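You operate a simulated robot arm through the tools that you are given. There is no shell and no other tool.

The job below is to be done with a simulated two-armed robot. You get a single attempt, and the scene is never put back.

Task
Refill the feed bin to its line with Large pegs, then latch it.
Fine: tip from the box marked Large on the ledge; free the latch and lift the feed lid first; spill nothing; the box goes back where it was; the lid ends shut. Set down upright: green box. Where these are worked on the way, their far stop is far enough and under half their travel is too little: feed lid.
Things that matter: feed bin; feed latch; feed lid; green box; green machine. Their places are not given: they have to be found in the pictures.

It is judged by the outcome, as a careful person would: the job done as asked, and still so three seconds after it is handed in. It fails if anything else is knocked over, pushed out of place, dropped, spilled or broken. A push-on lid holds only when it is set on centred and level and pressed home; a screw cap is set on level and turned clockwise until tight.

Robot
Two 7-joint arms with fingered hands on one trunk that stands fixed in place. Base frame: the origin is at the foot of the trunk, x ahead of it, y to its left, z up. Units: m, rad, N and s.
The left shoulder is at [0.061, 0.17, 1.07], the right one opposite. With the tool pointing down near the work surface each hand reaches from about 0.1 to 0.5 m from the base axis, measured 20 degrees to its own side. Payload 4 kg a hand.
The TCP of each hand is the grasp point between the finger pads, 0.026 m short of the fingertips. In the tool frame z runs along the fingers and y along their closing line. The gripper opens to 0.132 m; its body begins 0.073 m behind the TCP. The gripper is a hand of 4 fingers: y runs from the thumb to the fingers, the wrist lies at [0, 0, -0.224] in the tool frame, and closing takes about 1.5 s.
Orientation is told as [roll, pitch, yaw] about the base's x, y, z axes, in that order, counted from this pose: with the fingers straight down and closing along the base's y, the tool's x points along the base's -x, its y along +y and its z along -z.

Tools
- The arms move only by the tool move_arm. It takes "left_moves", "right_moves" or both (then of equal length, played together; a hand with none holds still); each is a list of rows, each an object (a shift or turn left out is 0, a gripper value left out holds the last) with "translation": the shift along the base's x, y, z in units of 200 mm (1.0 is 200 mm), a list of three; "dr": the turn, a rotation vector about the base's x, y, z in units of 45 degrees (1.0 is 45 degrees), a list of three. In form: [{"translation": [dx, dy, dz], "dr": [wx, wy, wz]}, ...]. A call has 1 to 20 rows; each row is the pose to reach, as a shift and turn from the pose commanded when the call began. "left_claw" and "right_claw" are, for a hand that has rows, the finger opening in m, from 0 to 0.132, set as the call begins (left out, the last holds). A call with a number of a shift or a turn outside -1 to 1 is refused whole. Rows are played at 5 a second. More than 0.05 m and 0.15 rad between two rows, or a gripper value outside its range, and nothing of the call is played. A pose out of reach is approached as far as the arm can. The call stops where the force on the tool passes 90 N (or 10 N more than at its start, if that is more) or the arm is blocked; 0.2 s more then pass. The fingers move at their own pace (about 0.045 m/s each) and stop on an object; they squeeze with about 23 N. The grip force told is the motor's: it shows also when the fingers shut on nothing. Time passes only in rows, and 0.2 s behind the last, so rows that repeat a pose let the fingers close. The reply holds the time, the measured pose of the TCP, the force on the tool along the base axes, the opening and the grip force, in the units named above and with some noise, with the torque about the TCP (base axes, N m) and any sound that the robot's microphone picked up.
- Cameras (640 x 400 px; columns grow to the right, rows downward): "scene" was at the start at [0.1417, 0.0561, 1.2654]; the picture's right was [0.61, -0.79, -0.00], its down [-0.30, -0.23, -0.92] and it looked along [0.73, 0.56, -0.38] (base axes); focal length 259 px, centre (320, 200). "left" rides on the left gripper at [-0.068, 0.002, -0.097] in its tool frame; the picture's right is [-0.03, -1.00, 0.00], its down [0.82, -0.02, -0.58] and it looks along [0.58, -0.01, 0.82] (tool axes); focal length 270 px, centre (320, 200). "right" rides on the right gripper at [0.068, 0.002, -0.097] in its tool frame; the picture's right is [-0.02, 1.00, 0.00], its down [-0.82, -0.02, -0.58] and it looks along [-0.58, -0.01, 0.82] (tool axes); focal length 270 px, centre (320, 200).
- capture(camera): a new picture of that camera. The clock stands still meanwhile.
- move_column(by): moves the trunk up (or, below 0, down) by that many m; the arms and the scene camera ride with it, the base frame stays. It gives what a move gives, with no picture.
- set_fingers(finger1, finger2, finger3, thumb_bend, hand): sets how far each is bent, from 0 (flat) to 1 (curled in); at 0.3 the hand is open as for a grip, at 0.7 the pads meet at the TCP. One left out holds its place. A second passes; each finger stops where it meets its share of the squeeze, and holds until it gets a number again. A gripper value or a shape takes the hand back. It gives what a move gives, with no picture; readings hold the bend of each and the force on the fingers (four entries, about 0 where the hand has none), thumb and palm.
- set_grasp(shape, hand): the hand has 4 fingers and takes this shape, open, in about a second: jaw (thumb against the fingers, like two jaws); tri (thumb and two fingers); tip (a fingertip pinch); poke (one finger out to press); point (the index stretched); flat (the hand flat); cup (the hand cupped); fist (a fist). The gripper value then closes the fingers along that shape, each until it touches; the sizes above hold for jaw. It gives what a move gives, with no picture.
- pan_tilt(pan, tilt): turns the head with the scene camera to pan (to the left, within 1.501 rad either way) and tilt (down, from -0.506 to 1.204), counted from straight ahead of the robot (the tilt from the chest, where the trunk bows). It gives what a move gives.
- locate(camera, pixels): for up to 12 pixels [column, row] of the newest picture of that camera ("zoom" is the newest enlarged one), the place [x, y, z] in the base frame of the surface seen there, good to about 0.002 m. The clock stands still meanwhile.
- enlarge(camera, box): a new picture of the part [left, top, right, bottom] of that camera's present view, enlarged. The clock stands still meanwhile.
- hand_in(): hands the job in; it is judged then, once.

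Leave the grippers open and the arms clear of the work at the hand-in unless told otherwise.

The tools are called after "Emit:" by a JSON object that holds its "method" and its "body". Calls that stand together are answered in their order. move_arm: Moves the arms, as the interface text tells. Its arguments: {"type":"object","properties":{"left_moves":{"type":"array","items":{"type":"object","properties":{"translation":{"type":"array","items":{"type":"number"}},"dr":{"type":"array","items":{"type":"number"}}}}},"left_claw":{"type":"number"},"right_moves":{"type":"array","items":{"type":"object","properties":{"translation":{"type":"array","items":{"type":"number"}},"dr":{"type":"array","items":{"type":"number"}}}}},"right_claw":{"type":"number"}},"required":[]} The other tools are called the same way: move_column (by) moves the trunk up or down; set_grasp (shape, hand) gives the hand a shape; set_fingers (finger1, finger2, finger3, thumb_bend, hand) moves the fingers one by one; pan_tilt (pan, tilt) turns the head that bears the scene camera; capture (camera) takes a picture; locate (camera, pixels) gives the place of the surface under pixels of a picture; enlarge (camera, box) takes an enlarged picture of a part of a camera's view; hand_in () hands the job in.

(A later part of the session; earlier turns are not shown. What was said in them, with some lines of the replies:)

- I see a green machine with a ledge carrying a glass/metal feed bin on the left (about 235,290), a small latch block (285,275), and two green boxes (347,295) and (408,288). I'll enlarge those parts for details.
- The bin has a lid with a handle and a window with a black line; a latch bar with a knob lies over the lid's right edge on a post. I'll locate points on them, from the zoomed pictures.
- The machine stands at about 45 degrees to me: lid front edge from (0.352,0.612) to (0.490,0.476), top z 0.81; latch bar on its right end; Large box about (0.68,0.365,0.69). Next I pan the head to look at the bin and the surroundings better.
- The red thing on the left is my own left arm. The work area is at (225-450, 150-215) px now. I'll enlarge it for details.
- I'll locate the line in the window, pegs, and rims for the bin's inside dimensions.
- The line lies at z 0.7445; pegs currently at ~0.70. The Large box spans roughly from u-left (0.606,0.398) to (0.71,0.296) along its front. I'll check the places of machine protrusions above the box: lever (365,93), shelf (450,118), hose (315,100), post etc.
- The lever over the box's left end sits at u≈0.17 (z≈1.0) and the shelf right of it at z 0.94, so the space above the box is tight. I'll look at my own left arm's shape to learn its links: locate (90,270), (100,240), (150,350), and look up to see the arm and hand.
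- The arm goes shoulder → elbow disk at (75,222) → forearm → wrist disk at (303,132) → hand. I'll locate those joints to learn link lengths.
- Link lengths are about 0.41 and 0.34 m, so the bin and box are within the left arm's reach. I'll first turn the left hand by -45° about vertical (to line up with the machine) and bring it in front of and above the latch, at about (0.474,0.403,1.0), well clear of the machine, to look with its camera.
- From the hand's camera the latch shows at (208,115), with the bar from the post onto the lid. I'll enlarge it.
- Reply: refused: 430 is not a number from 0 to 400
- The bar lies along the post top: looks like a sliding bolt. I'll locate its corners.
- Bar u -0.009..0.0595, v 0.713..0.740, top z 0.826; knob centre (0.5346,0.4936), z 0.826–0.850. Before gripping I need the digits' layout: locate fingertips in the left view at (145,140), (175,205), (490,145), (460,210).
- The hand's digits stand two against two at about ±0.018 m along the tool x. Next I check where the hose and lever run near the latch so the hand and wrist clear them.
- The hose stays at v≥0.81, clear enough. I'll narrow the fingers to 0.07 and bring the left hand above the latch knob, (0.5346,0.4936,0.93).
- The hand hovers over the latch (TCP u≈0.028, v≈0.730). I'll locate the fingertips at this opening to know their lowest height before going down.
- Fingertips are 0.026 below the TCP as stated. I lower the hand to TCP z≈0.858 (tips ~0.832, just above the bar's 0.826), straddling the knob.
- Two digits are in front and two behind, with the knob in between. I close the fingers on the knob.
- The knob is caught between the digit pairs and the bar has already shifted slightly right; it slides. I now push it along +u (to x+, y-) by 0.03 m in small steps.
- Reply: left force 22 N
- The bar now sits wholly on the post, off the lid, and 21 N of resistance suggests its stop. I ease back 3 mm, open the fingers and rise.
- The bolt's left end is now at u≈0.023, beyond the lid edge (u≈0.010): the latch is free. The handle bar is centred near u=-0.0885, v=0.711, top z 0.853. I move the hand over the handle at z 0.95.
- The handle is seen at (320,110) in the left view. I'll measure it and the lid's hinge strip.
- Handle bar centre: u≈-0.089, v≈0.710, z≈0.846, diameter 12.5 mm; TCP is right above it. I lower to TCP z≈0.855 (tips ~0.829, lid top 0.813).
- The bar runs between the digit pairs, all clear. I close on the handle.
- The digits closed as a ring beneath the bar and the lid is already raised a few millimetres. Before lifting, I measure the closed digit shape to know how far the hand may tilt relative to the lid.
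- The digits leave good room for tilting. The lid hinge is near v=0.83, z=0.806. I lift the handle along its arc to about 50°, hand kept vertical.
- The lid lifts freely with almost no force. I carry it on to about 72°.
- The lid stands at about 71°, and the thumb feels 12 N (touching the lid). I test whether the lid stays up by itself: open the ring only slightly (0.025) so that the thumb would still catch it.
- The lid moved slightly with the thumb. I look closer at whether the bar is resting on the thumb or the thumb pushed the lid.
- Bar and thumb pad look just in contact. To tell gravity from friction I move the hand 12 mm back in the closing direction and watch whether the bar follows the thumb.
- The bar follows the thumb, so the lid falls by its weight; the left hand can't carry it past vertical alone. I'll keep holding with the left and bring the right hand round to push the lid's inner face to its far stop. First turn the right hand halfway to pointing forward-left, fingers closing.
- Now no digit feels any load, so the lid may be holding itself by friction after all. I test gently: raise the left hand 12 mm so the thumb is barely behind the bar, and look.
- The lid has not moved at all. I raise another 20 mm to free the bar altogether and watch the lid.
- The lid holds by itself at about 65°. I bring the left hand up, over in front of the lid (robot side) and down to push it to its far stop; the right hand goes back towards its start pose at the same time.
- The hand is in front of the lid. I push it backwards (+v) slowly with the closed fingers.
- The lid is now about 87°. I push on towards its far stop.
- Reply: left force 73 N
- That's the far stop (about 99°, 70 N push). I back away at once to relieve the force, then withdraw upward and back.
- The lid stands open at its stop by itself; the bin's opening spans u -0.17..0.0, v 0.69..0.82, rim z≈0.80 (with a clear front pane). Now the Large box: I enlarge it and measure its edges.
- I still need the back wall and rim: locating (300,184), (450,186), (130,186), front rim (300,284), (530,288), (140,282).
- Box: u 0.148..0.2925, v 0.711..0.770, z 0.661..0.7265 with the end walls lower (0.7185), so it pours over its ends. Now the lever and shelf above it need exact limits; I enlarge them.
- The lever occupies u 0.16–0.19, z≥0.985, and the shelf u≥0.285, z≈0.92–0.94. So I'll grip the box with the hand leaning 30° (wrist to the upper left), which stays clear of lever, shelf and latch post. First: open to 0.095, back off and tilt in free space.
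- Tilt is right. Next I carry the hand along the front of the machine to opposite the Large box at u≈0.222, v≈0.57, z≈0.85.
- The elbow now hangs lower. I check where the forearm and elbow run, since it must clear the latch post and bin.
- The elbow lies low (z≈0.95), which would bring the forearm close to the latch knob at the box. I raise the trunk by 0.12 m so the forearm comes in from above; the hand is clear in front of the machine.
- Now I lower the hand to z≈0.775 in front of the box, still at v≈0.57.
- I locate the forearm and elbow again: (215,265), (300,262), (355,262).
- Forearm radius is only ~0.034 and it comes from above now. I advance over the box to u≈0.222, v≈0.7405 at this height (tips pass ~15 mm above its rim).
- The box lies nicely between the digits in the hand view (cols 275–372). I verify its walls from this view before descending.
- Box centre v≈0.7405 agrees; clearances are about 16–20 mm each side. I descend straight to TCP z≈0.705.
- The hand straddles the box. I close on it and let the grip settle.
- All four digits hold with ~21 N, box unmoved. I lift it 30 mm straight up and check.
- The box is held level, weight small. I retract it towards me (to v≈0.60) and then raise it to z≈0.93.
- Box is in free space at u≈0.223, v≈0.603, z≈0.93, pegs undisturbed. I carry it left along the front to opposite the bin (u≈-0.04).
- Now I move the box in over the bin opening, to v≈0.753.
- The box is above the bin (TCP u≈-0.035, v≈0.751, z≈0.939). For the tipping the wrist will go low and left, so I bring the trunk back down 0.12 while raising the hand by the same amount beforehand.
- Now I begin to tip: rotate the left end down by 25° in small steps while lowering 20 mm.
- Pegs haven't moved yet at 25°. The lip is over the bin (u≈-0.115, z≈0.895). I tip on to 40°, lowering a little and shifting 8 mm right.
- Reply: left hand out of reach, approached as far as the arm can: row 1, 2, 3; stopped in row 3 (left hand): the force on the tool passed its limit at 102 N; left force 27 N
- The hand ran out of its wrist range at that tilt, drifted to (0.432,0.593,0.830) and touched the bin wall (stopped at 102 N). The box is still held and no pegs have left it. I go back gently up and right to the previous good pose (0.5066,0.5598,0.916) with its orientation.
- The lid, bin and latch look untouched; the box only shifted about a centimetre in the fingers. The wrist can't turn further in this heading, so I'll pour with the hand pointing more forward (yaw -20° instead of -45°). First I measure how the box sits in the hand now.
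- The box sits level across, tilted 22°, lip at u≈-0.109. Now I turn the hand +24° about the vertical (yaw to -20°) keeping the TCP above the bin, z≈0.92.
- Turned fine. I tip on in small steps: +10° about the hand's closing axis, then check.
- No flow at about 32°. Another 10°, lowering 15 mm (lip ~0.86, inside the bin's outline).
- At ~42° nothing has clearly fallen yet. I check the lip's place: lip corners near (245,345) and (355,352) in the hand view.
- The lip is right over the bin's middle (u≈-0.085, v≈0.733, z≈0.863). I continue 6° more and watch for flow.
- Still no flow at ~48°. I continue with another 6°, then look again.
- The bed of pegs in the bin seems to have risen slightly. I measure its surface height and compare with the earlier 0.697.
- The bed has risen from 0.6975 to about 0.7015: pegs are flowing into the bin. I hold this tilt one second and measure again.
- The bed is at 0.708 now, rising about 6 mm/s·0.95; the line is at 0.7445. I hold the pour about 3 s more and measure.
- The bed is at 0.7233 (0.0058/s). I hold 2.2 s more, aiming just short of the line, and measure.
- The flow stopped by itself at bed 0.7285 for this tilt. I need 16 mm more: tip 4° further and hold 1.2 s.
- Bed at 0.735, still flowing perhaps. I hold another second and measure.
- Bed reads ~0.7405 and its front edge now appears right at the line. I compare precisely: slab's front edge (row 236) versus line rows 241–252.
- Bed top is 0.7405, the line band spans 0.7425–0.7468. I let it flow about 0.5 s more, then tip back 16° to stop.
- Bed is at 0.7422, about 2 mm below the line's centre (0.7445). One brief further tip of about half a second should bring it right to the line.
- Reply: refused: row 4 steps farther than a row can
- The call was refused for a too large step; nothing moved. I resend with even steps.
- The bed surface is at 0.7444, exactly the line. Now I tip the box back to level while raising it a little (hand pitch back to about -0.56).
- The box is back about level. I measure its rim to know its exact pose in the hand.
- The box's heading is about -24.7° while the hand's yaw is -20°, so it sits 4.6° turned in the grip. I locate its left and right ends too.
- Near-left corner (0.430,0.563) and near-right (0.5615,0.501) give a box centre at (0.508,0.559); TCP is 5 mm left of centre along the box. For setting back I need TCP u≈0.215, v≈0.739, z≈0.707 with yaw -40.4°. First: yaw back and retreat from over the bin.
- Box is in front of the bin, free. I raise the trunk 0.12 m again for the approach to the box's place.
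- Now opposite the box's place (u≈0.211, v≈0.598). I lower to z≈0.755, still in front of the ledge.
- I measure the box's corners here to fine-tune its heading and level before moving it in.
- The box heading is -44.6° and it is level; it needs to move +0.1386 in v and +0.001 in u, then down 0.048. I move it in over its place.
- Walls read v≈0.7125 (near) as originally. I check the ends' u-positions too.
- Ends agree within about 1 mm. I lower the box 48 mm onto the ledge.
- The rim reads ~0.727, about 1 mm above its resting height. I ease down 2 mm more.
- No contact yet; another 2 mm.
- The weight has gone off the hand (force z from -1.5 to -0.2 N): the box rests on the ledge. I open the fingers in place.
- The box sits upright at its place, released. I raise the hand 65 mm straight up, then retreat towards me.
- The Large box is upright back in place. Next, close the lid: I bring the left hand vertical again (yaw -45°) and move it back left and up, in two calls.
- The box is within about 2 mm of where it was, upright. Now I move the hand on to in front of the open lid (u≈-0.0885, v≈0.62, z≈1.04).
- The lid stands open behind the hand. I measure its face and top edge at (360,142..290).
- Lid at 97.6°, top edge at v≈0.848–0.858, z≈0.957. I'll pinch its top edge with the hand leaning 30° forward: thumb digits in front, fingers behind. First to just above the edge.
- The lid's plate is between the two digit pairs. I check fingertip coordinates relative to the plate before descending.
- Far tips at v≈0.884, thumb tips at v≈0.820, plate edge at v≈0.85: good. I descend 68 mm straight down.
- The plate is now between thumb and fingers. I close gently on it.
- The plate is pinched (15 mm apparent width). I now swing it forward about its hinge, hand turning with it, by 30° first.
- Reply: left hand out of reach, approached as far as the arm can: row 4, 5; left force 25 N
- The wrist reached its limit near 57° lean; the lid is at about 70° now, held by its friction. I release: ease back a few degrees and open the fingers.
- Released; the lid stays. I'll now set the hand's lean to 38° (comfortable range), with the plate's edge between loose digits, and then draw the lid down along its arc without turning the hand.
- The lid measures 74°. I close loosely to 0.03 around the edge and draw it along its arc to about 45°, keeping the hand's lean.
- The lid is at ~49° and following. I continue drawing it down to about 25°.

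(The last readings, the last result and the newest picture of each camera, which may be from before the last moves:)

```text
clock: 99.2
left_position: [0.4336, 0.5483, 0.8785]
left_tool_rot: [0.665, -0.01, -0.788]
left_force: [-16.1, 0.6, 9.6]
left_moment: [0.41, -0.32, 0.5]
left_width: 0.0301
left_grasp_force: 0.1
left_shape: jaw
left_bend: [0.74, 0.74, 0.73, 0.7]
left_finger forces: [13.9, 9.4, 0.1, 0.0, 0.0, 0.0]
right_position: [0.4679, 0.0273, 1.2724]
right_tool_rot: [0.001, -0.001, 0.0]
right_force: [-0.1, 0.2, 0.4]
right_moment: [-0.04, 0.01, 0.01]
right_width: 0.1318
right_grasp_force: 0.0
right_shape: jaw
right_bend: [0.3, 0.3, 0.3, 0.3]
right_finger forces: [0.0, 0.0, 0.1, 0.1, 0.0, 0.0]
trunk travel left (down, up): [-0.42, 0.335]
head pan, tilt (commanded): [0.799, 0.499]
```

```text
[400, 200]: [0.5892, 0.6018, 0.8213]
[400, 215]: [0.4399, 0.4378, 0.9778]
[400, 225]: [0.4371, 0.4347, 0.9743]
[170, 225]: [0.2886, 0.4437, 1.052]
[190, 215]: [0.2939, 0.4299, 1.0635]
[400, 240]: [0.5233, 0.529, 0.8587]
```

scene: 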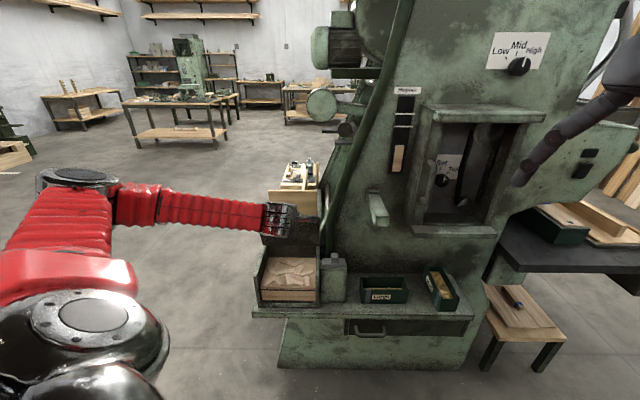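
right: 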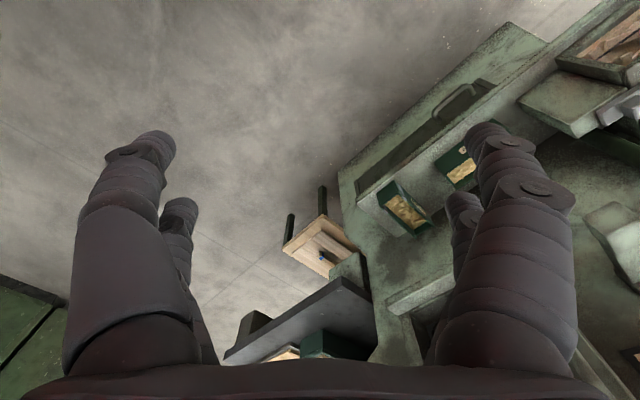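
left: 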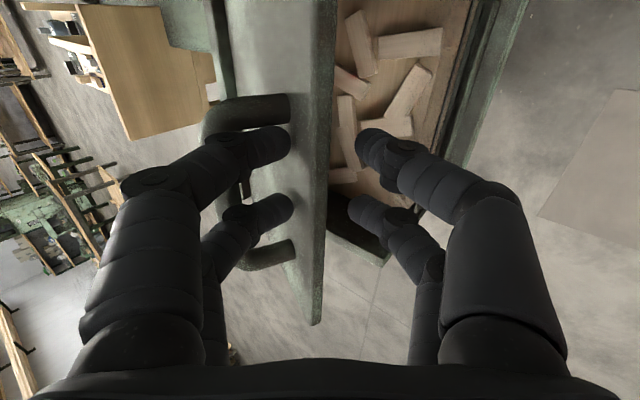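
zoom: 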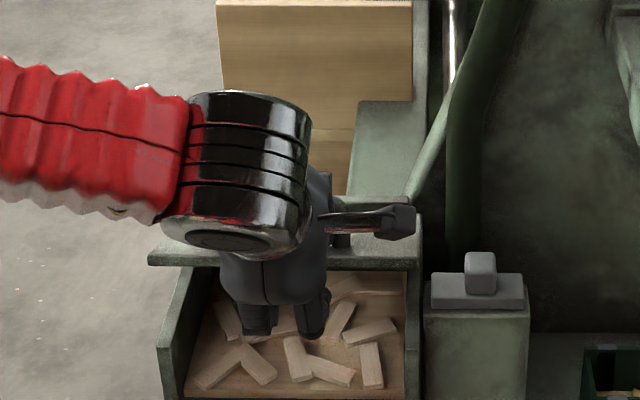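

The lid is at ~21°. I withdraw the hand horizontally towards me so the thumb leaves from under the edge.

Emit:
{"method": "move_arm", "body": {"left_moves": [{"translation": [-0.07, -0.07, 0.0]}, {"translation": [-0.15, -0.15, 0.0]}, {"translation": [-0.25, -0.25, 0.0]}, {"translation": [-0.38, -0.38, 0.02]}, {"translation": [-0.38, -0.38, 0.02]}]}}

Emit:
{"method": "capture", "body": {"camera": "scene"}}

Emit:
{"method": "capture", "body": {"camera": "left"}}

```text
clock: 100.4
left_position: [0.3601, 0.4748, 0.8784]
left_tool_rot: [0.664, -0.006, -0.791]
left_force: [-0.1, 0.1, -0.9]
left_moment: [0.0, 0.03, 0.02]
left_width: 0.0303
left_grasp_force: 0.0
left_shape: jaw
left_bend: [0.73, 0.73, 0.73, 0.7]
left_finger forces: [0.0, 0.0, 0.1, 0.0, 0.0, 0.1]
right_position: [0.4716, 0.0266, 1.2707]
right_tool_rot: [-0.002, 0.0, 0.001]
right_force: [0.3, 0.8, 0.3]
right_moment: [0.02, 0.0, 0.02]
right_width: 0.1316
right_grasp_force: 0.0
right_shape: jaw
right_bend: [0.3, 0.3, 0.3, 0.3]
right_finger forces: [0.0, 0.0, 0.0, 0.0, 0.0, 0.0]
trunk travel left (down, up): [-0.42, 0.335]
head pan, tilt (commanded): [0.799, 0.499]
```

```text
taken
```

scene: 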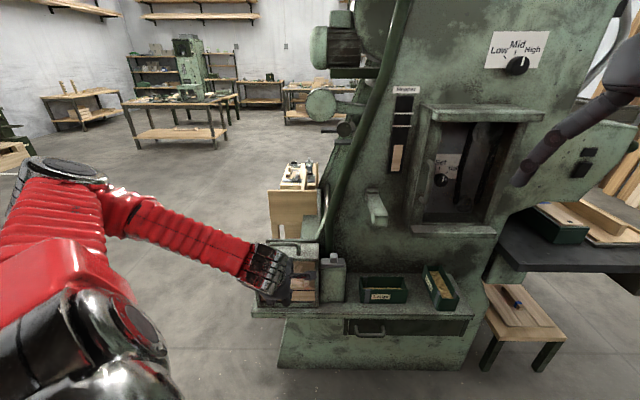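

```text
taken
```

left: 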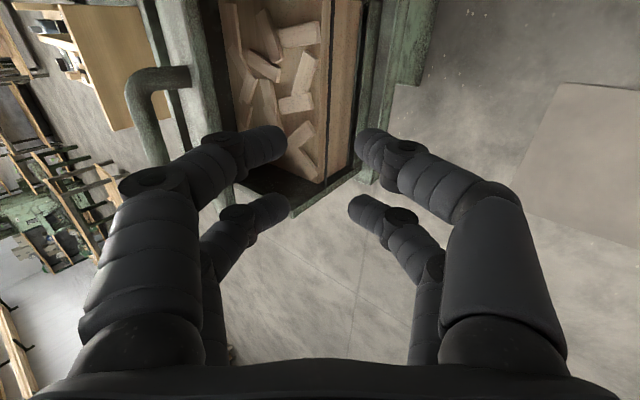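

The hand is free in front. I raise it, turn it vertical with closed fingers, and then go above the handle.

Emit:
{"method": "move_arm", "body": {"left_moves": [{"translation": [0, 0, 0.15], "dr": [-0.0995, 0.0995, 0]}, {"translation": [0, 0, 0.3], "dr": [-0.199, 0.199, 0]}, {"translation": [0, 0, 0.45], "dr": [-0.2985, 0.2985, 0]}, {"translation": [0, 0, 0.55], "dr": [-0.398, 0.398, 0]}, {"translation": [0, 0, 0.6], "dr": [-0.4975, 0.4975, 0]}, {"translation": [0, 0, 0.6], "dr": [-0.597, 0.597, 0]}, {"translation": [0, 0, 0.6], "dr": [-0.597, 0.597, 0]}], "left_claw": 0.0}}

Emit:
{"method": "enlarge", "body": {"camera": "scene", "box": [230, 190, 358, 290]}}

Emit:
{"method": "locate", "body": {"camera": "zoom", "pixels": [[200, 250], [390, 245], [380, 210], [220, 215], [350, 225], [160, 262], [415, 262]]}}

```text
clock: 102.0
left_position: [0.3613, 0.4734, 0.9995]
left_tool_rot: [-0.002, -0.008, -0.785]
left_force: [0.0, -1.7, 0.6]
left_moment: [-0.02, 0.01, -0.05]
left_width: 0.0
left_grasp_force: 22.9
left_shape: jaw
left_bend: [0.61, 0.62, 0.62, 0.7]
left_finger forces: [0.1, 0.0, 0.0, 0.1, 0.0, 0.0]
right_position: [0.4704, 0.0261, 1.2712]
right_tool_rot: [-0.001, 0.0, 0.002]
right_force: [-0.1, 0.3, -0.1]
right_moment: [0.0, 0.03, -0.04]
right_width: 0.1321
right_grasp_force: 0.0
right_shape: jaw
right_bend: [0.3, 0.3, 0.3, 0.3]
right_finger forces: [0.0, 0.0, 0.0, 0.1, 0.1, 0.0]
trunk travel left (down, up): [-0.42, 0.335]
head pan, tilt (commanded): [0.799, 0.499]
```

```text
4.00 times, centred on (294, 240) of scene
```

zoom: 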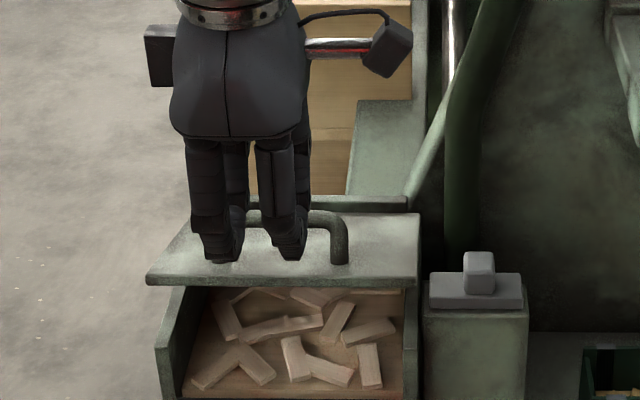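

```text
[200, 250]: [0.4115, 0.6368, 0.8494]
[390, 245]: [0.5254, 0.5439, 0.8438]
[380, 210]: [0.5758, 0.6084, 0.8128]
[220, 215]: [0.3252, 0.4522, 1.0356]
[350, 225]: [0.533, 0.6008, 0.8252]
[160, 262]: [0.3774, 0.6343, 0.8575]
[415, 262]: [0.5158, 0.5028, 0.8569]
```

Lid at ~20°, handle bar near v≈0.731, z≈0.8845. I move above the bar (z 0.95).

Emit:
{"method": "move_arm", "body": {"left_moves": [{"translation": [0.12, 0.135, 0]}, {"translation": [0.24, 0.27, 0]}, {"translation": [0.36, 0.41, -0.06]}, {"translation": [0.465, 0.5305, -0.16]}, {"translation": [0.465, 0.5305, -0.2475]}, {"translation": [0.465, 0.5305, -0.2475]}]}}

Emit:
{"method": "capture", "body": {"camera": "left"}}

Emit:
{"method": "locate", "body": {"camera": "left", "pixels": [[320, 60], [318, 100], [316, 250], [310, 100], [330, 100]]}}

Emit:
{"method": "enlarge", "body": {"camera": "scene", "box": [230, 190, 358, 290]}}

```text
clock: 103.4
left_position: [0.4539, 0.579, 0.951]
left_tool_rot: [0.001, -0.011, -0.783]
left_force: [0.0, -0.4, 0.3]
left_moment: [-0.01, -0.03, 0.02]
left_width: 0.0
left_grasp_force: 22.9
left_shape: jaw
left_bend: [0.61, 0.62, 0.62, 0.7]
left_finger forces: [0.0, 0.0, 0.0, 0.1, 0.1, 0.0]
right_position: [0.4712, 0.0274, 1.27]
right_tool_rot: [0.001, 0.0, 0.003]
right_force: [0.2, 0.0, -0.4]
right_moment: [0.01, -0.03, -0.02]
right_width: 0.1319
right_grasp_force: 0.0
right_shape: jaw
right_bend: [0.3, 0.3, 0.3, 0.3]
right_finger forces: [0.0, 0.1, 0.1, 0.1, 0.1, 0.1]
trunk travel left (down, up): [-0.42, 0.335]
head pan, tilt (commanded): [0.799, 0.499]
```

```text
taken
```

left: 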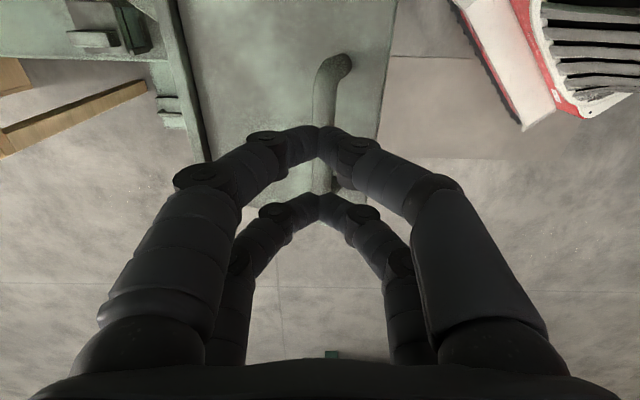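

```text
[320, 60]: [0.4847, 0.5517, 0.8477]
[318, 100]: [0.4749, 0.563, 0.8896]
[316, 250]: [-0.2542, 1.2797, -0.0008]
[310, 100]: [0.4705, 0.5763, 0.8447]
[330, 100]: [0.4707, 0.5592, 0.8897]
```

```text
4.00 times, centred on (294, 240) of scene
```

zoom: 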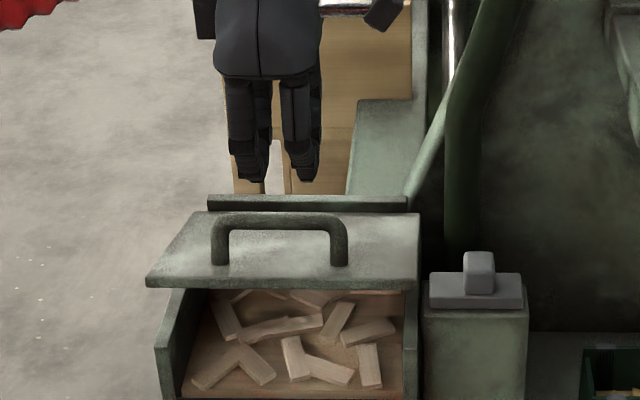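

The bar is right below the fingertips. I press it down along its arc to shut the lid, with a slight extra press at the end.

Emit:
{"method": "move_arm", "body": {"left_moves": [{"translation": [0, 0, -0.1]}, {"translation": [0, 0, -0.1725]}, {"translation": [-0.0205, -0.0205, -0.2175]}, {"translation": [-0.0407, -0.0407, -0.2645]}, {"translation": [-0.0576, -0.0576, -0.314]}, {"translation": [-0.0714, -0.0714, -0.3655]}, {"translation": [-0.0714, -0.0714, -0.385]}, {"translation": [-0.0714, -0.0714, -0.385]}]}}

Emit:
{"method": "enlarge", "body": {"camera": "scene", "box": [230, 190, 358, 290]}}

Emit:
{"method": "locate", "body": {"camera": "zoom", "pixels": [[200, 270], [390, 270], [390, 225], [150, 290], [405, 290]]}}

```text
clock: 105.2
left_position: [0.4388, 0.5666, 0.877]
left_tool_rot: [0.006, -0.01, -0.783]
left_force: [-2.3, -4.7, 23.0]
left_moment: [0.07, 0.31, 0.06]
left_width: 0.0
left_grasp_force: 23.0
left_shape: jaw
left_bend: [0.61, 0.62, 0.66, 0.7]
left_finger forces: [0.0, 0.0, 0.1, 0.0, 0.0, 0.0]
right_position: [0.4685, 0.0251, 1.272]
right_tool_rot: [0.001, -0.001, 0.001]
right_force: [-0.7, -0.4, 0.5]
right_moment: [-0.01, 0.01, 0.01]
right_width: 0.1317
right_grasp_force: 0.1
right_shape: jaw
right_bend: [0.3, 0.3, 0.3, 0.3]
right_finger forces: [0.0, 0.1, 0.1, 0.0, 0.0, 0.1]
trunk travel left (down, up): [-0.42, 0.335]
head pan, tilt (commanded): [0.799, 0.499]
```

```text
4.00 times, centred on (294, 240) of scene
```

zoom: 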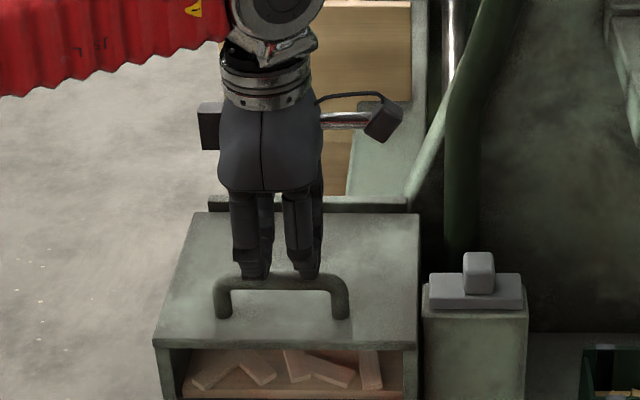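

```text
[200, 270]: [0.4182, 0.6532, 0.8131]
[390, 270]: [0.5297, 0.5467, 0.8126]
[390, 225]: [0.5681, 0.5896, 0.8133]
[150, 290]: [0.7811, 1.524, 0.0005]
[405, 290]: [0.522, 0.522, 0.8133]
```

The lid lies flat at z 0.813: shut. Now the latch: rise, open to 0.07, and move above the knob at about (0.5565,0.4716).

Emit:
{"method": "move_arm", "body": {"left_moves": [{"translation": [0, 0, 0.2]}, {"translation": [0, 0, 0.375]}, {"translation": [0.15, -0.12, 0.375]}, {"translation": [0.3, -0.24, 0.375]}, {"translation": [0.45, -0.36, 0.375]}, {"translation": [0.5885, -0.475, 0.375]}, {"translation": [0.5885, -0.475, 0.375]}], "left_claw": 0.07}}

Emit:
{"method": "capture", "body": {"camera": "left"}}

Emit:
{"method": "enlarge", "body": {"camera": "scene", "box": [240, 200, 368, 300]}}

```text
clock: 106.8
left_position: [0.5548, 0.4738, 0.9472]
left_tool_rot: [-0.001, -0.009, -0.784]
left_force: [-0.5, 0.0, 0.7]
left_moment: [0.0, 0.02, -0.01]
left_width: 0.0695
left_grasp_force: 0.1
left_shape: jaw
left_bend: [0.72, 0.72, 0.72, 0.7]
left_finger forces: [0.1, 0.1, 0.1, 0.0, 0.0, 0.0]
right_position: [0.4706, 0.0271, 1.271]
right_tool_rot: [-0.001, 0.0, 0.001]
right_force: [-0.3, 0.4, 0.1]
right_moment: [-0.01, 0.0, 0.01]
right_width: 0.132
right_grasp_force: 0.1
right_shape: jaw
right_bend: [0.3, 0.3, 0.3, 0.3]
right_finger forces: [0.0, 0.0, 0.1, 0.0, 0.0, 0.0]
trunk travel left (down, up): [-0.42, 0.335]
head pan, tilt (commanded): [0.799, 0.499]
```

```text
taken
```

left: 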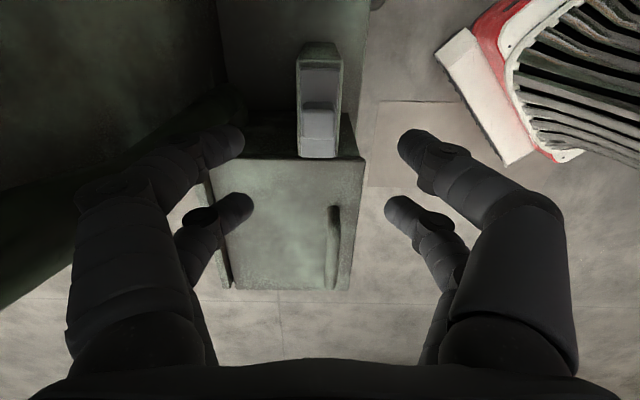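

```text
4.00 times, centred on (304, 250) of scene
```

zoom: 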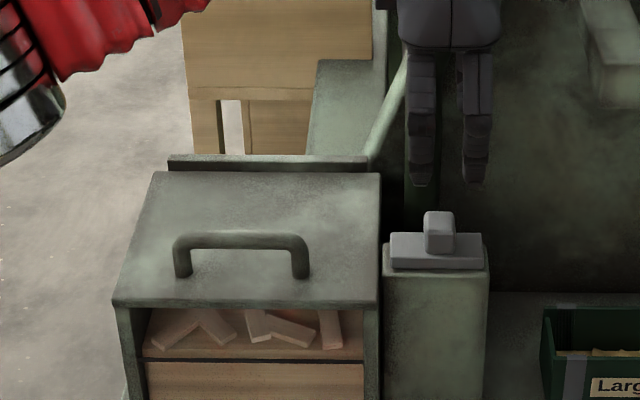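

I locate the knob and bar in both views.

Emit:
{"method": "enlarge", "body": {"camera": "left", "box": [256, 30, 384, 170]}}

Emit:
{"method": "locate", "body": {"camera": "zoom", "pixels": [[270, 100], [330, 110], [290, 200], [330, 200], [290, 230], [330, 235], [300, 280], [340, 330], [250, 330], [300, 340], [270, 240], [345, 240]]}}

```text
2.86 times, centred on (320, 100) of left
```

zoom: 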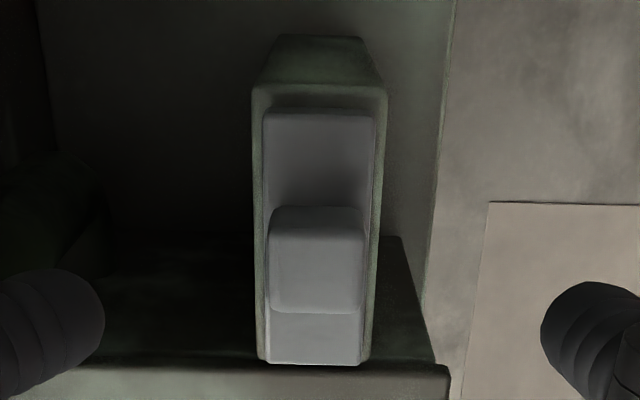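

```text
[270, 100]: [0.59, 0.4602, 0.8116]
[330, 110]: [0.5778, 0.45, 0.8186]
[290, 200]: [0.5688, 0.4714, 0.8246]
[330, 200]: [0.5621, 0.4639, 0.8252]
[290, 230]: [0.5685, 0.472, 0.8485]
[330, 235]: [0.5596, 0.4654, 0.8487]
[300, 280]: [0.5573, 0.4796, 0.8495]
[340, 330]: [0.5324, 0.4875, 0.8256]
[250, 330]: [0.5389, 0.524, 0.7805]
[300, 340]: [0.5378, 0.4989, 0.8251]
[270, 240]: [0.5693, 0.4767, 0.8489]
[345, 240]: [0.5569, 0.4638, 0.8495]
```

Knob centre is at u≈0.060, v≈0.727; the hand is nearly over it. I lower to z≈0.857, straddling the knob.

Emit:
{"method": "move_arm", "body": {"left_moves": [{"translation": [0.005, -0.005, -0.15]}, {"translation": [0.013, -0.013, -0.3]}, {"translation": [0.013, -0.013, -0.41]}, {"translation": [0.013, -0.013, -0.451]}, {"translation": [0.013, -0.013, -0.451]}]}}

Emit:
{"method": "capture", "body": {"camera": "left"}}

Emit:
{"method": "enlarge", "body": {"camera": "scene", "box": [260, 210, 388, 310]}}

```text
clock: 108.0
left_position: [0.5593, 0.4684, 0.8573]
left_tool_rot: [-0.001, -0.009, -0.783]
left_force: [0.5, -0.1, 0.3]
left_moment: [-0.01, 0.04, -0.01]
left_width: 0.0695
left_grasp_force: 0.0
left_shape: jaw
left_bend: [0.72, 0.72, 0.72, 0.7]
left_finger forces: [0.1, 0.1, 0.1, 0.0, 0.1, 0.0]
right_position: [0.4713, 0.0253, 1.2695]
right_tool_rot: [0.0, -0.001, 0.002]
right_force: [-0.5, 0.1, -0.2]
right_moment: [-0.03, -0.03, -0.02]
right_width: 0.1317
right_grasp_force: 0.0
right_shape: jaw
right_bend: [0.3, 0.3, 0.3, 0.3]
right_finger forces: [0.0, 0.1, 0.0, 0.0, 0.1, 0.0]
trunk travel left (down, up): [-0.42, 0.335]
head pan, tilt (commanded): [0.799, 0.499]
```

```text
taken
```

left: 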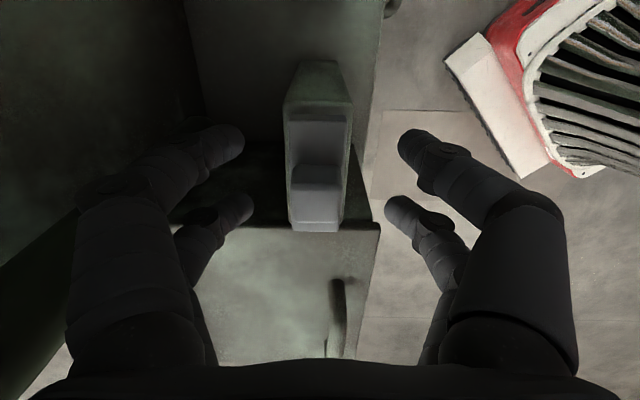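

```text
4.00 times, centred on (324, 260) of scene
```

zoom: 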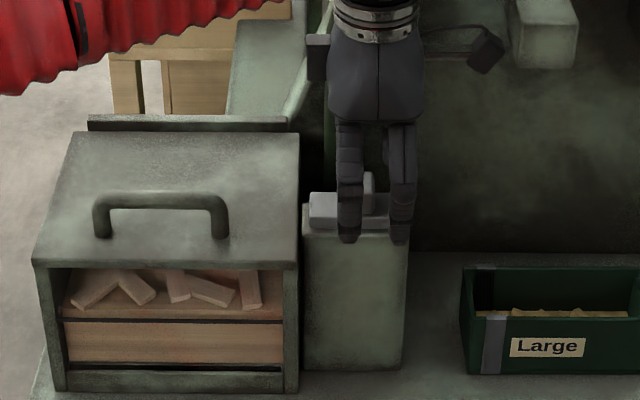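

Straddling. I close on the knob.

Emit:
{"method": "move_arm", "body": {"left_moves": [{"translation": [-0.01, 0.01, 0]}, {"translation": [-0.01, 0.01, 0]}, {"translation": [-0.01, 0.01, 0]}, {"translation": [-0.01, 0.01, 0]}, {"translation": [-0.01, 0.01, 0]}, {"translation": [-0.01, 0.01, 0]}, {"translation": [-0.01, 0.01, 0]}], "left_claw": 0.0}}

Emit:
{"method": "capture", "body": {"camera": "left"}}

Emit:
{"method": "enlarge", "body": {"camera": "scene", "box": [260, 210, 388, 310]}}

```text
clock: 109.6
left_position: [0.5563, 0.4707, 0.8572]
left_tool_rot: [-0.002, -0.009, -0.784]
left_force: [-0.4, 0.3, -2.8]
left_moment: [-0.03, -0.02, 0.0]
left_width: 0.0
left_grasp_force: 23.4
left_shape: jaw
left_bend: [0.6, 0.73, 0.72, 0.7]
left_finger forces: [0.1, 19.7, 19.9, 0.0, 0.0, 0.0]
right_position: [0.4711, 0.0264, 1.27]
right_tool_rot: [0.0, -0.003, 0.002]
right_force: [0.6, -0.4, 0.4]
right_moment: [0.04, -0.02, 0.02]
right_width: 0.1318
right_grasp_force: 0.1
right_shape: jaw
right_bend: [0.3, 0.3, 0.3, 0.3]
right_finger forces: [0.0, 0.0, 0.0, 0.1, 0.0, 0.0]
trunk travel left (down, up): [-0.42, 0.335]
head pan, tilt (commanded): [0.799, 0.499]
```

```text
taken
```

left: 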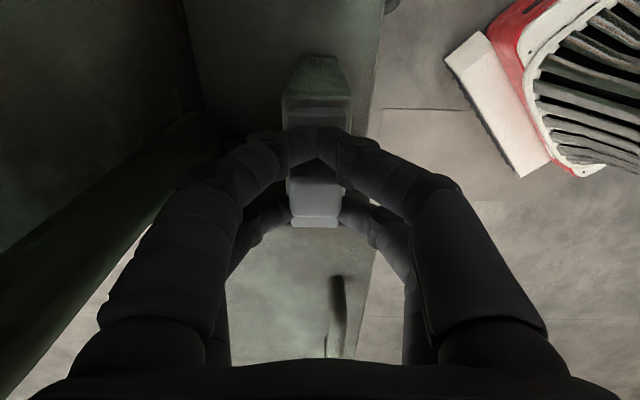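

```text
4.00 times, centred on (324, 260) of scene
```

zoom: 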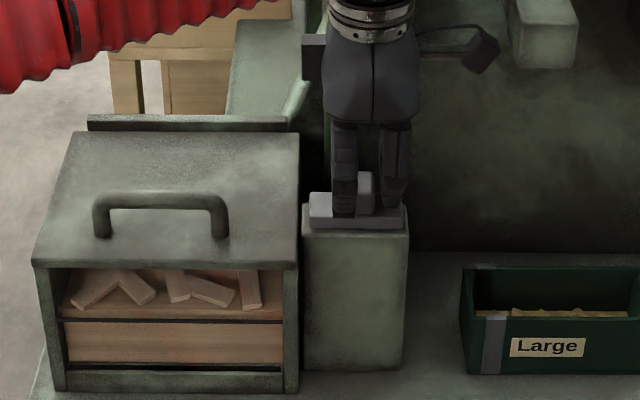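

The knob is held. I slide it left (-u) by 32 mm back over the lid.

Emit:
{"method": "move_arm", "body": {"left_moves": [{"translation": [-0.027, 0.027, 0]}, {"translation": [-0.054, 0.054, 0]}, {"translation": [-0.08, 0.08, 0]}, {"translation": [-0.1, 0.1, 0]}, {"translation": [-0.113, 0.113, 0]}, {"translation": [-0.113, 0.113, 0]}]}}

Emit:
{"method": "enlarge", "body": {"camera": "scene", "box": [260, 210, 388, 310]}}

Emit:
{"method": "locate", "body": {"camera": "zoom", "pixels": [[285, 215], [275, 215], [290, 222], [370, 215], [355, 220], [330, 180]]}}

```text
clock: 111.0
left_position: [0.5336, 0.4922, 0.8568]
left_tool_rot: [-0.002, -0.01, -0.787]
left_force: [2.1, -4.4, -3.8]
left_moment: [-0.12, -0.08, 0.0]
left_width: 0.0
left_grasp_force: 22.8
left_shape: jaw
left_bend: [0.6, 0.73, 0.72, 0.7]
left_finger forces: [0.1, 17.2, 18.6, 0.0, 0.0, 0.1]
right_position: [0.4704, 0.0256, 1.2705]
right_tool_rot: [0.0, 0.004, 0.002]
right_force: [-0.8, -0.1, 0.4]
right_moment: [0.01, 0.01, -0.02]
right_width: 0.1318
right_grasp_force: 0.0
right_shape: jaw
right_bend: [0.3, 0.3, 0.3, 0.3]
right_finger forces: [0.0, 0.0, 0.0, 0.1, 0.0, 0.0]
trunk travel left (down, up): [-0.42, 0.335]
head pan, tilt (commanded): [0.799, 0.499]
```

```text
4.00 times, centred on (324, 260) of scene
```

zoom: 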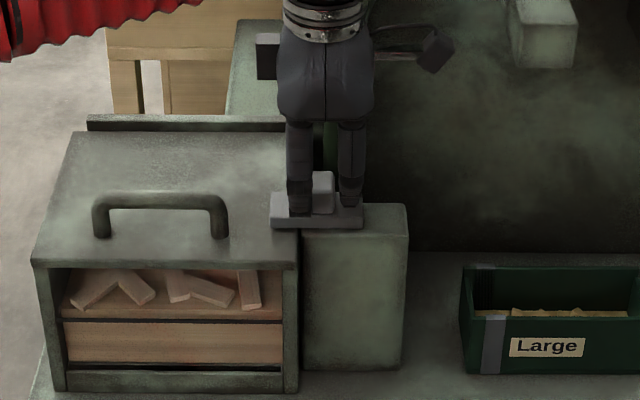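

```text
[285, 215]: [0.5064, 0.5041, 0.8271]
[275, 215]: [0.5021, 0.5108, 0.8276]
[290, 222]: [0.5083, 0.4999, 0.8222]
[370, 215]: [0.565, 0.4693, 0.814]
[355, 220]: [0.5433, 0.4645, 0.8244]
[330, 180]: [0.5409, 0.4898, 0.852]
```

The bar now overlaps the lid nearly as at the start (left end u≈-0.008). I push another 4 mm to make sure it's at its stop.

Emit:
{"method": "move_arm", "body": {"left_moves": [{"translation": [-0.007, 0.007, 0]}, {"translation": [-0.014, 0.014, 0]}, {"translation": [-0.014, 0.014, 0]}]}}

Emit:
{"method": "enlarge", "body": {"camera": "scene", "box": [260, 210, 388, 310]}}

Emit:
{"method": "locate", "body": {"camera": "zoom", "pixels": [[272, 215], [275, 220], [360, 220]]}}

```text
clock: 111.8
left_position: [0.533, 0.4961, 0.8577]
left_tool_rot: [0.0, -0.008, -0.785]
left_force: [1.0, -3.0, -1.8]
left_moment: [-0.05, -0.01, -0.01]
left_width: 0.0
left_grasp_force: 22.7
left_shape: jaw
left_bend: [0.6, 0.76, 0.75, 0.7]
left_finger forces: [0.0, 0.0, 0.0, 0.1, 0.0, 0.0]
right_position: [0.4704, 0.0275, 1.2704]
right_tool_rot: [0.0, 0.001, 0.001]
right_force: [-0.2, 0.0, 0.0]
right_moment: [-0.04, 0.01, 0.0]
right_width: 0.1318
right_grasp_force: 0.1
right_shape: jaw
right_bend: [0.3, 0.3, 0.3, 0.3]
right_finger forces: [0.1, 0.0, 0.0, 0.0, 0.1, 0.1]
trunk travel left (down, up): [-0.42, 0.335]
head pan, tilt (commanded): [0.799, 0.499]
```

```text
4.00 times, centred on (324, 260) of scene
```

zoom: 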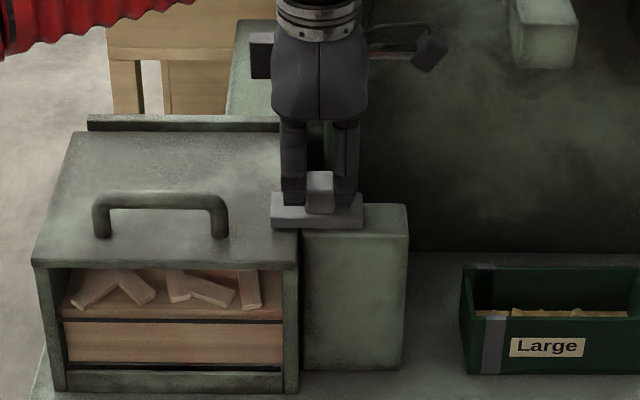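

```text
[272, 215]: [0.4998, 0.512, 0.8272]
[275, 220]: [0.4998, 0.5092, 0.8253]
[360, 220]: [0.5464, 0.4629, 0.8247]
```

The bar is where it was at the start (left end u≈-0.0086). One more small push with the digits behind the knob to confirm the stop.

Emit:
{"method": "move_arm", "body": {"left_moves": [{"translation": [-0.014, 0.014, 0]}, {"translation": [-0.025, 0.025, 0]}, {"translation": [-0.025, 0.025, 0]}]}}

Emit:
{"method": "enlarge", "body": {"camera": "scene", "box": [260, 210, 388, 310]}}

Emit:
{"method": "locate", "body": {"camera": "zoom", "pixels": [[272, 215], [275, 220], [360, 220]]}}

```text
clock: 112.6
left_position: [0.5315, 0.4964, 0.8578]
left_tool_rot: [-0.001, -0.015, -0.788]
left_force: [22.0, -18.8, -1.8]
left_moment: [-0.26, -0.28, -0.13]
left_width: 0.0
left_grasp_force: 22.6
left_shape: jaw
left_bend: [0.6, 0.76, 0.75, 0.7]
left_finger forces: [0.1, 0.0, 0.1, 0.0, 0.1, 0.0]
right_position: [0.472, 0.0238, 1.2695]
right_tool_rot: [-0.001, 0.003, 0.002]
right_force: [-0.6, 0.0, 1.1]
right_moment: [-0.01, 0.01, 0.01]
right_width: 0.132
right_grasp_force: 0.1
right_shape: jaw
right_bend: [0.3, 0.3, 0.3, 0.3]
right_finger forces: [0.0, 0.0, 0.1, 0.0, 0.0, 0.0]
trunk travel left (down, up): [-0.42, 0.335]
head pan, tilt (commanded): [0.799, 0.499]
```

```text
4.00 times, centred on (324, 260) of scene
```

zoom: 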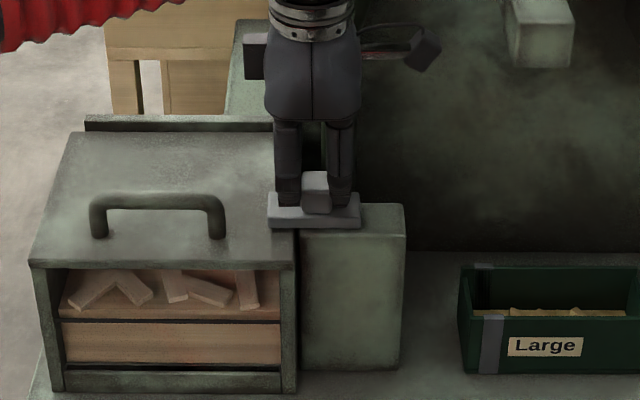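

```text
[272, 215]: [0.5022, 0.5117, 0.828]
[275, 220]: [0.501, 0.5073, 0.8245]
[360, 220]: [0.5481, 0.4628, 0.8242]
```

29 N of resistance: the bolt is at its latched stop. I ease off, open the fingers and rise.

Emit:
{"method": "move_arm", "body": {"left_moves": [{"translation": [0.02, -0.02, 0]}, {"translation": [0.02, -0.02, 0]}, {"translation": [0.02, -0.02, 0]}, {"translation": [0.02, -0.02, 0]}, {"translation": [0.02, -0.02, 0]}, {"translation": [0.02, -0.02, 0.15]}, {"translation": [0.02, -0.02, 0.32]}, {"translation": [0.02, -0.02, 0.5]}], "left_claw": 0.07}}

Emit:
{"method": "enlarge", "body": {"camera": "scene", "box": [240, 215, 368, 315]}}

Emit:
{"method": "locate", "body": {"camera": "zoom", "pixels": [[355, 195], [440, 200], [400, 160], [150, 270], [340, 240], [340, 130], [160, 130], [200, 300], [300, 298]]}}

```text
clock: 114.4
left_position: [0.53, 0.4966, 0.9586]
left_tool_rot: [-0.003, -0.01, -0.783]
left_force: [0.4, 0.8, 0.4]
left_moment: [0.0, 0.01, -0.02]
left_width: 0.0696
left_grasp_force: 0.2
left_shape: jaw
left_bend: [0.72, 0.72, 0.72, 0.7]
left_finger forces: [0.0, 0.1, 0.0, 0.0, 0.1, 0.0]
right_position: [0.4695, 0.0272, 1.2711]
right_tool_rot: [0.001, -0.001, 0.003]
right_force: [0.6, 0.1, -0.6]
right_moment: [0.02, -0.02, 0.03]
right_width: 0.1318
right_grasp_force: 0.1
right_shape: jaw
right_bend: [0.3, 0.3, 0.3, 0.3]
right_finger forces: [0.0, 0.0, 0.0, 0.1, 0.1, 0.1]
trunk travel left (down, up): [-0.42, 0.335]
head pan, tilt (commanded): [0.799, 0.499]
```

```text
4.00 times, centred on (304, 265) of scene
```

zoom: 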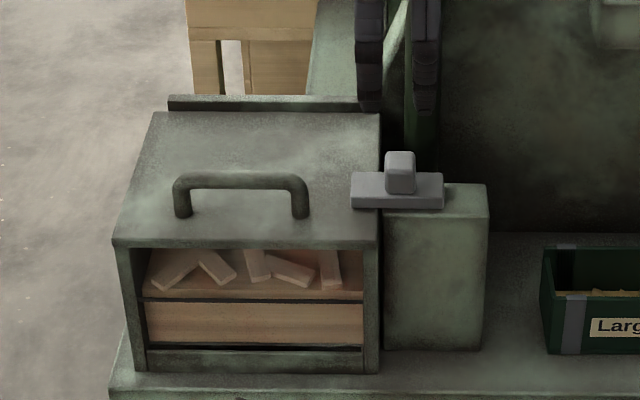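

```text
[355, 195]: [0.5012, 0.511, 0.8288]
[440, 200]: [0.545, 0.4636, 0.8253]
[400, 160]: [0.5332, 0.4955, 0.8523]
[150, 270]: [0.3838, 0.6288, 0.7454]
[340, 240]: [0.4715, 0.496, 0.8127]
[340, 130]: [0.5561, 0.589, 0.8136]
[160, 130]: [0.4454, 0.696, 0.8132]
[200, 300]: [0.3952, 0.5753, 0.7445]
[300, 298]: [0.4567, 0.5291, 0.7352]
```

Latch closed over the shut lid, bed at the line. Now I retreat the left hand to free space, and check the floor and surroundings for anything spilled.

Emit:
{"method": "move_arm", "body": {"left_moves": [{"translation": [-0.14, -0.14, 0.05]}, {"translation": [-0.28, -0.28, 0.1]}, {"translation": [-0.42, -0.42, 0.2]}, {"translation": [-0.56, -0.46, 0.35]}, {"translation": [-0.7, -0.46, 0.5]}, {"translation": [-0.85, -0.42, 0.65]}, {"translation": [-0.95, -0.38, 0.8]}, {"translation": [-0.95, -0.38, 0.8]}], "left_claw": 0.132}}

Emit:
{"method": "capture", "body": {"camera": "scene"}}

Emit:
{"method": "enlarge", "body": {"camera": "scene", "box": [190, 220, 350, 340]}}

Emit:
{"method": "enlarge", "body": {"camera": "scene", "box": [330, 240, 480, 340]}}

```text
clock: 116.2
left_position: [0.3441, 0.4227, 1.115]
left_tool_rot: [0.0, -0.009, -0.786]
left_force: [-0.1, 0.4, 0.4]
left_moment: [0.0, 0.0, 0.04]
left_width: 0.1315
left_grasp_force: 0.0
left_shape: jaw
left_bend: [0.3, 0.3, 0.3, 0.3]
left_finger forces: [0.0, 0.0, 0.0, 0.0, 0.0, 0.1]
right_position: [0.4711, 0.0281, 1.27]
right_tool_rot: [-0.002, -0.002, 0.003]
right_force: [0.1, -0.3, -0.5]
right_moment: [-0.01, 0.0, -0.01]
right_width: 0.132
right_grasp_force: 0.1
right_shape: jaw
right_bend: [0.3, 0.3, 0.3, 0.3]
right_finger forces: [0.0, 0.0, 0.0, 0.0, 0.0, 0.0]
trunk travel left (down, up): [-0.42, 0.335]
head pan, tilt (commanded): [0.799, 0.499]
```

```text
taken
```

scene: 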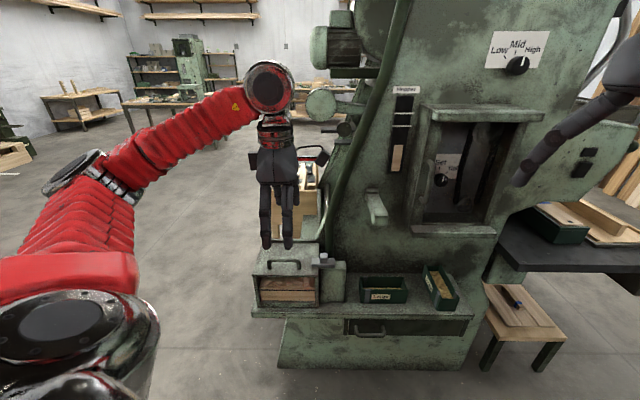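

```text
3.33 times, centred on (270, 280) of scene
```

zoom: 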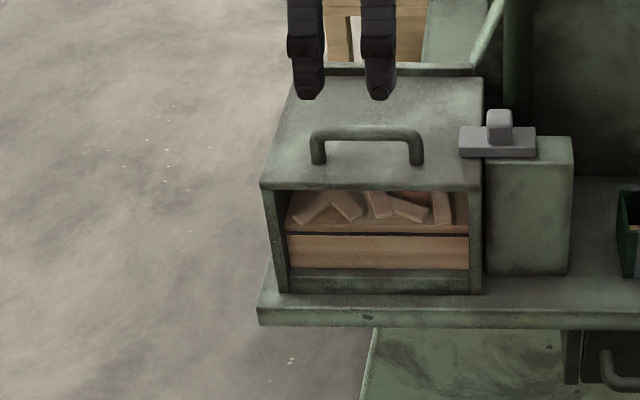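

```text
4.00 times, centred on (405, 290) of scene
```

zoom: 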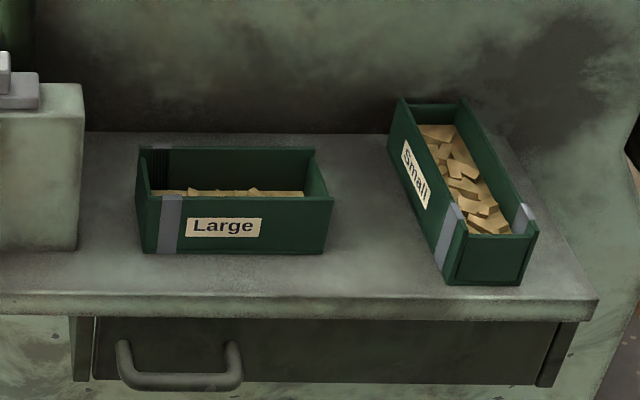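

All looks right: lid shut and latched, pegs at the line, Large box upright at its place, Small box untouched; the floor flecks were there before. I draw the left hand further up and back so the arms are clear.

Emit:
{"method": "move_arm", "body": {"left_moves": [{"translation": [-0.05, 0.0, 0.2], "dr": [0, 0, 0.15]}, {"translation": [-0.1, 0.0, 0.4], "dr": [0, 0, 0.3]}, {"translation": [-0.15, 0.0, 0.6], "dr": [0, 0, 0.45]}, {"translation": [-0.17, 0.0, 0.8], "dr": [0, 0, 0.6]}, {"translation": [-0.17, 0.0, 0.85], "dr": [0, 0, 0.75]}, {"translation": [-0.17, 0.0, 0.85], "dr": [0, 0, 0.75]}]}}

Emit:
{"method": "capture", "body": {"camera": "scene"}}

Emit:
{"method": "enlarge", "body": {"camera": "scene", "box": [240, 235, 360, 310]}}

Emit:
{"method": "locate", "body": {"camera": "zoom", "pixels": [[80, 180], [400, 180], [400, 80], [120, 80], [250, 85], [440, 140], [545, 140], [500, 95], [200, 300], [300, 235]]}}

```text
clock: 117.6
left_position: [0.3321, 0.3996, 1.2733]
left_tool_rot: [-0.001, -0.01, -0.194]
left_force: [0.1, -0.4, -0.3]
left_moment: [-0.02, -0.02, 0.01]
left_width: 0.1318
left_grasp_force: 0.1
left_shape: jaw
left_bend: [0.3, 0.3, 0.3, 0.3]
left_finger forces: [0.0, 0.1, 0.1, 0.0, 0.0, 0.0]
left hand out of reach, approached as far as the arm can: row 3, 4, 5, 6
right_position: [0.4694, 0.0269, 1.2706]
right_tool_rot: [-0.001, -0.002, 0.002]
right_force: [0.5, 0.4, 1.0]
right_moment: [0.02, 0.0, -0.01]
right_width: 0.1318
right_grasp_force: 0.1
right_shape: jaw
right_bend: [0.3, 0.3, 0.3, 0.3]
right_finger forces: [0.0, 0.0, 0.1, 0.0, 0.0, 0.1]
trunk travel left (down, up): [-0.42, 0.335]
head pan, tilt (commanded): [0.799, 0.499]
```

```text
taken
```

scene: 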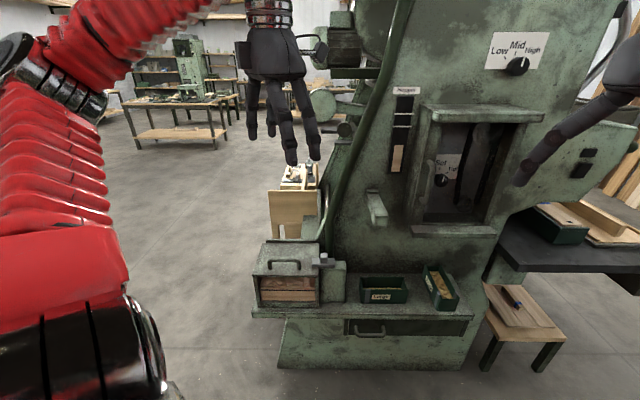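

```text
5.33 times, centred on (300, 272) of scene
```

zoom: 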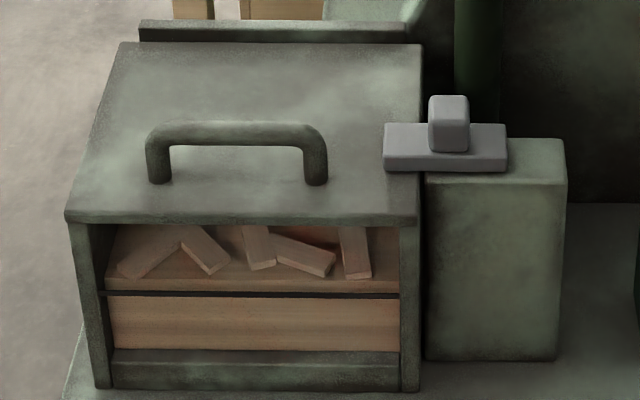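

```text
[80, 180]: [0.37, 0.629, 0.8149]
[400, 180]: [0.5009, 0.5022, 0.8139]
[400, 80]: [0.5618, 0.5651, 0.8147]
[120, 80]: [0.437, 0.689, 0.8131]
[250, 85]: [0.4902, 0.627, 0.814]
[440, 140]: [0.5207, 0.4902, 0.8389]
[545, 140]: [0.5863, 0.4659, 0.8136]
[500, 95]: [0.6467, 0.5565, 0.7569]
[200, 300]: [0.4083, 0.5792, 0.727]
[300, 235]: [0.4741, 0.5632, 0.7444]
```

The lid is flat and shut (z 0.813–0.815), the latch bar overlaps it as at the start, the peg bed reads 0.744 (line 0.7445), the Large box stands back in its place, and both hands are open and clear. I hand in the job.

Emit:
{"method": "hand_in", "body": {}}

```text
The job is handed in.
```

The feed bin is filled to its line with pegs from the box marked Large, and the lid is shut and latched. I've handed the job in, but the reply only confirmed it was received, so I don't have a verdict.

- **Fill:** the peg surface measured 0.744 m high, against about 0.7445 m for the line. I saw no pegs on the ledge or floor afterwards.
- **Lid and latch:** I freed the latch, opened the lid to its far stop, and closed it flat again after pouring. The latch bar is back over the lid at its stop, where it was at the start.
- **Large box:** it stands upright within about 2 mm of where it was. The Small box was not touched.
- **One mishap:** during the first tilt the arm ran out of reach, drifted, and hit the bin at 102 N. The box slipped about 1 cm in the grip, but no pegs came out and I could see no damage to the bin, lid or latch.
- **At hand-in:** both hands are open and clear of the work. The trunk is 0.12 m higher than at the start.
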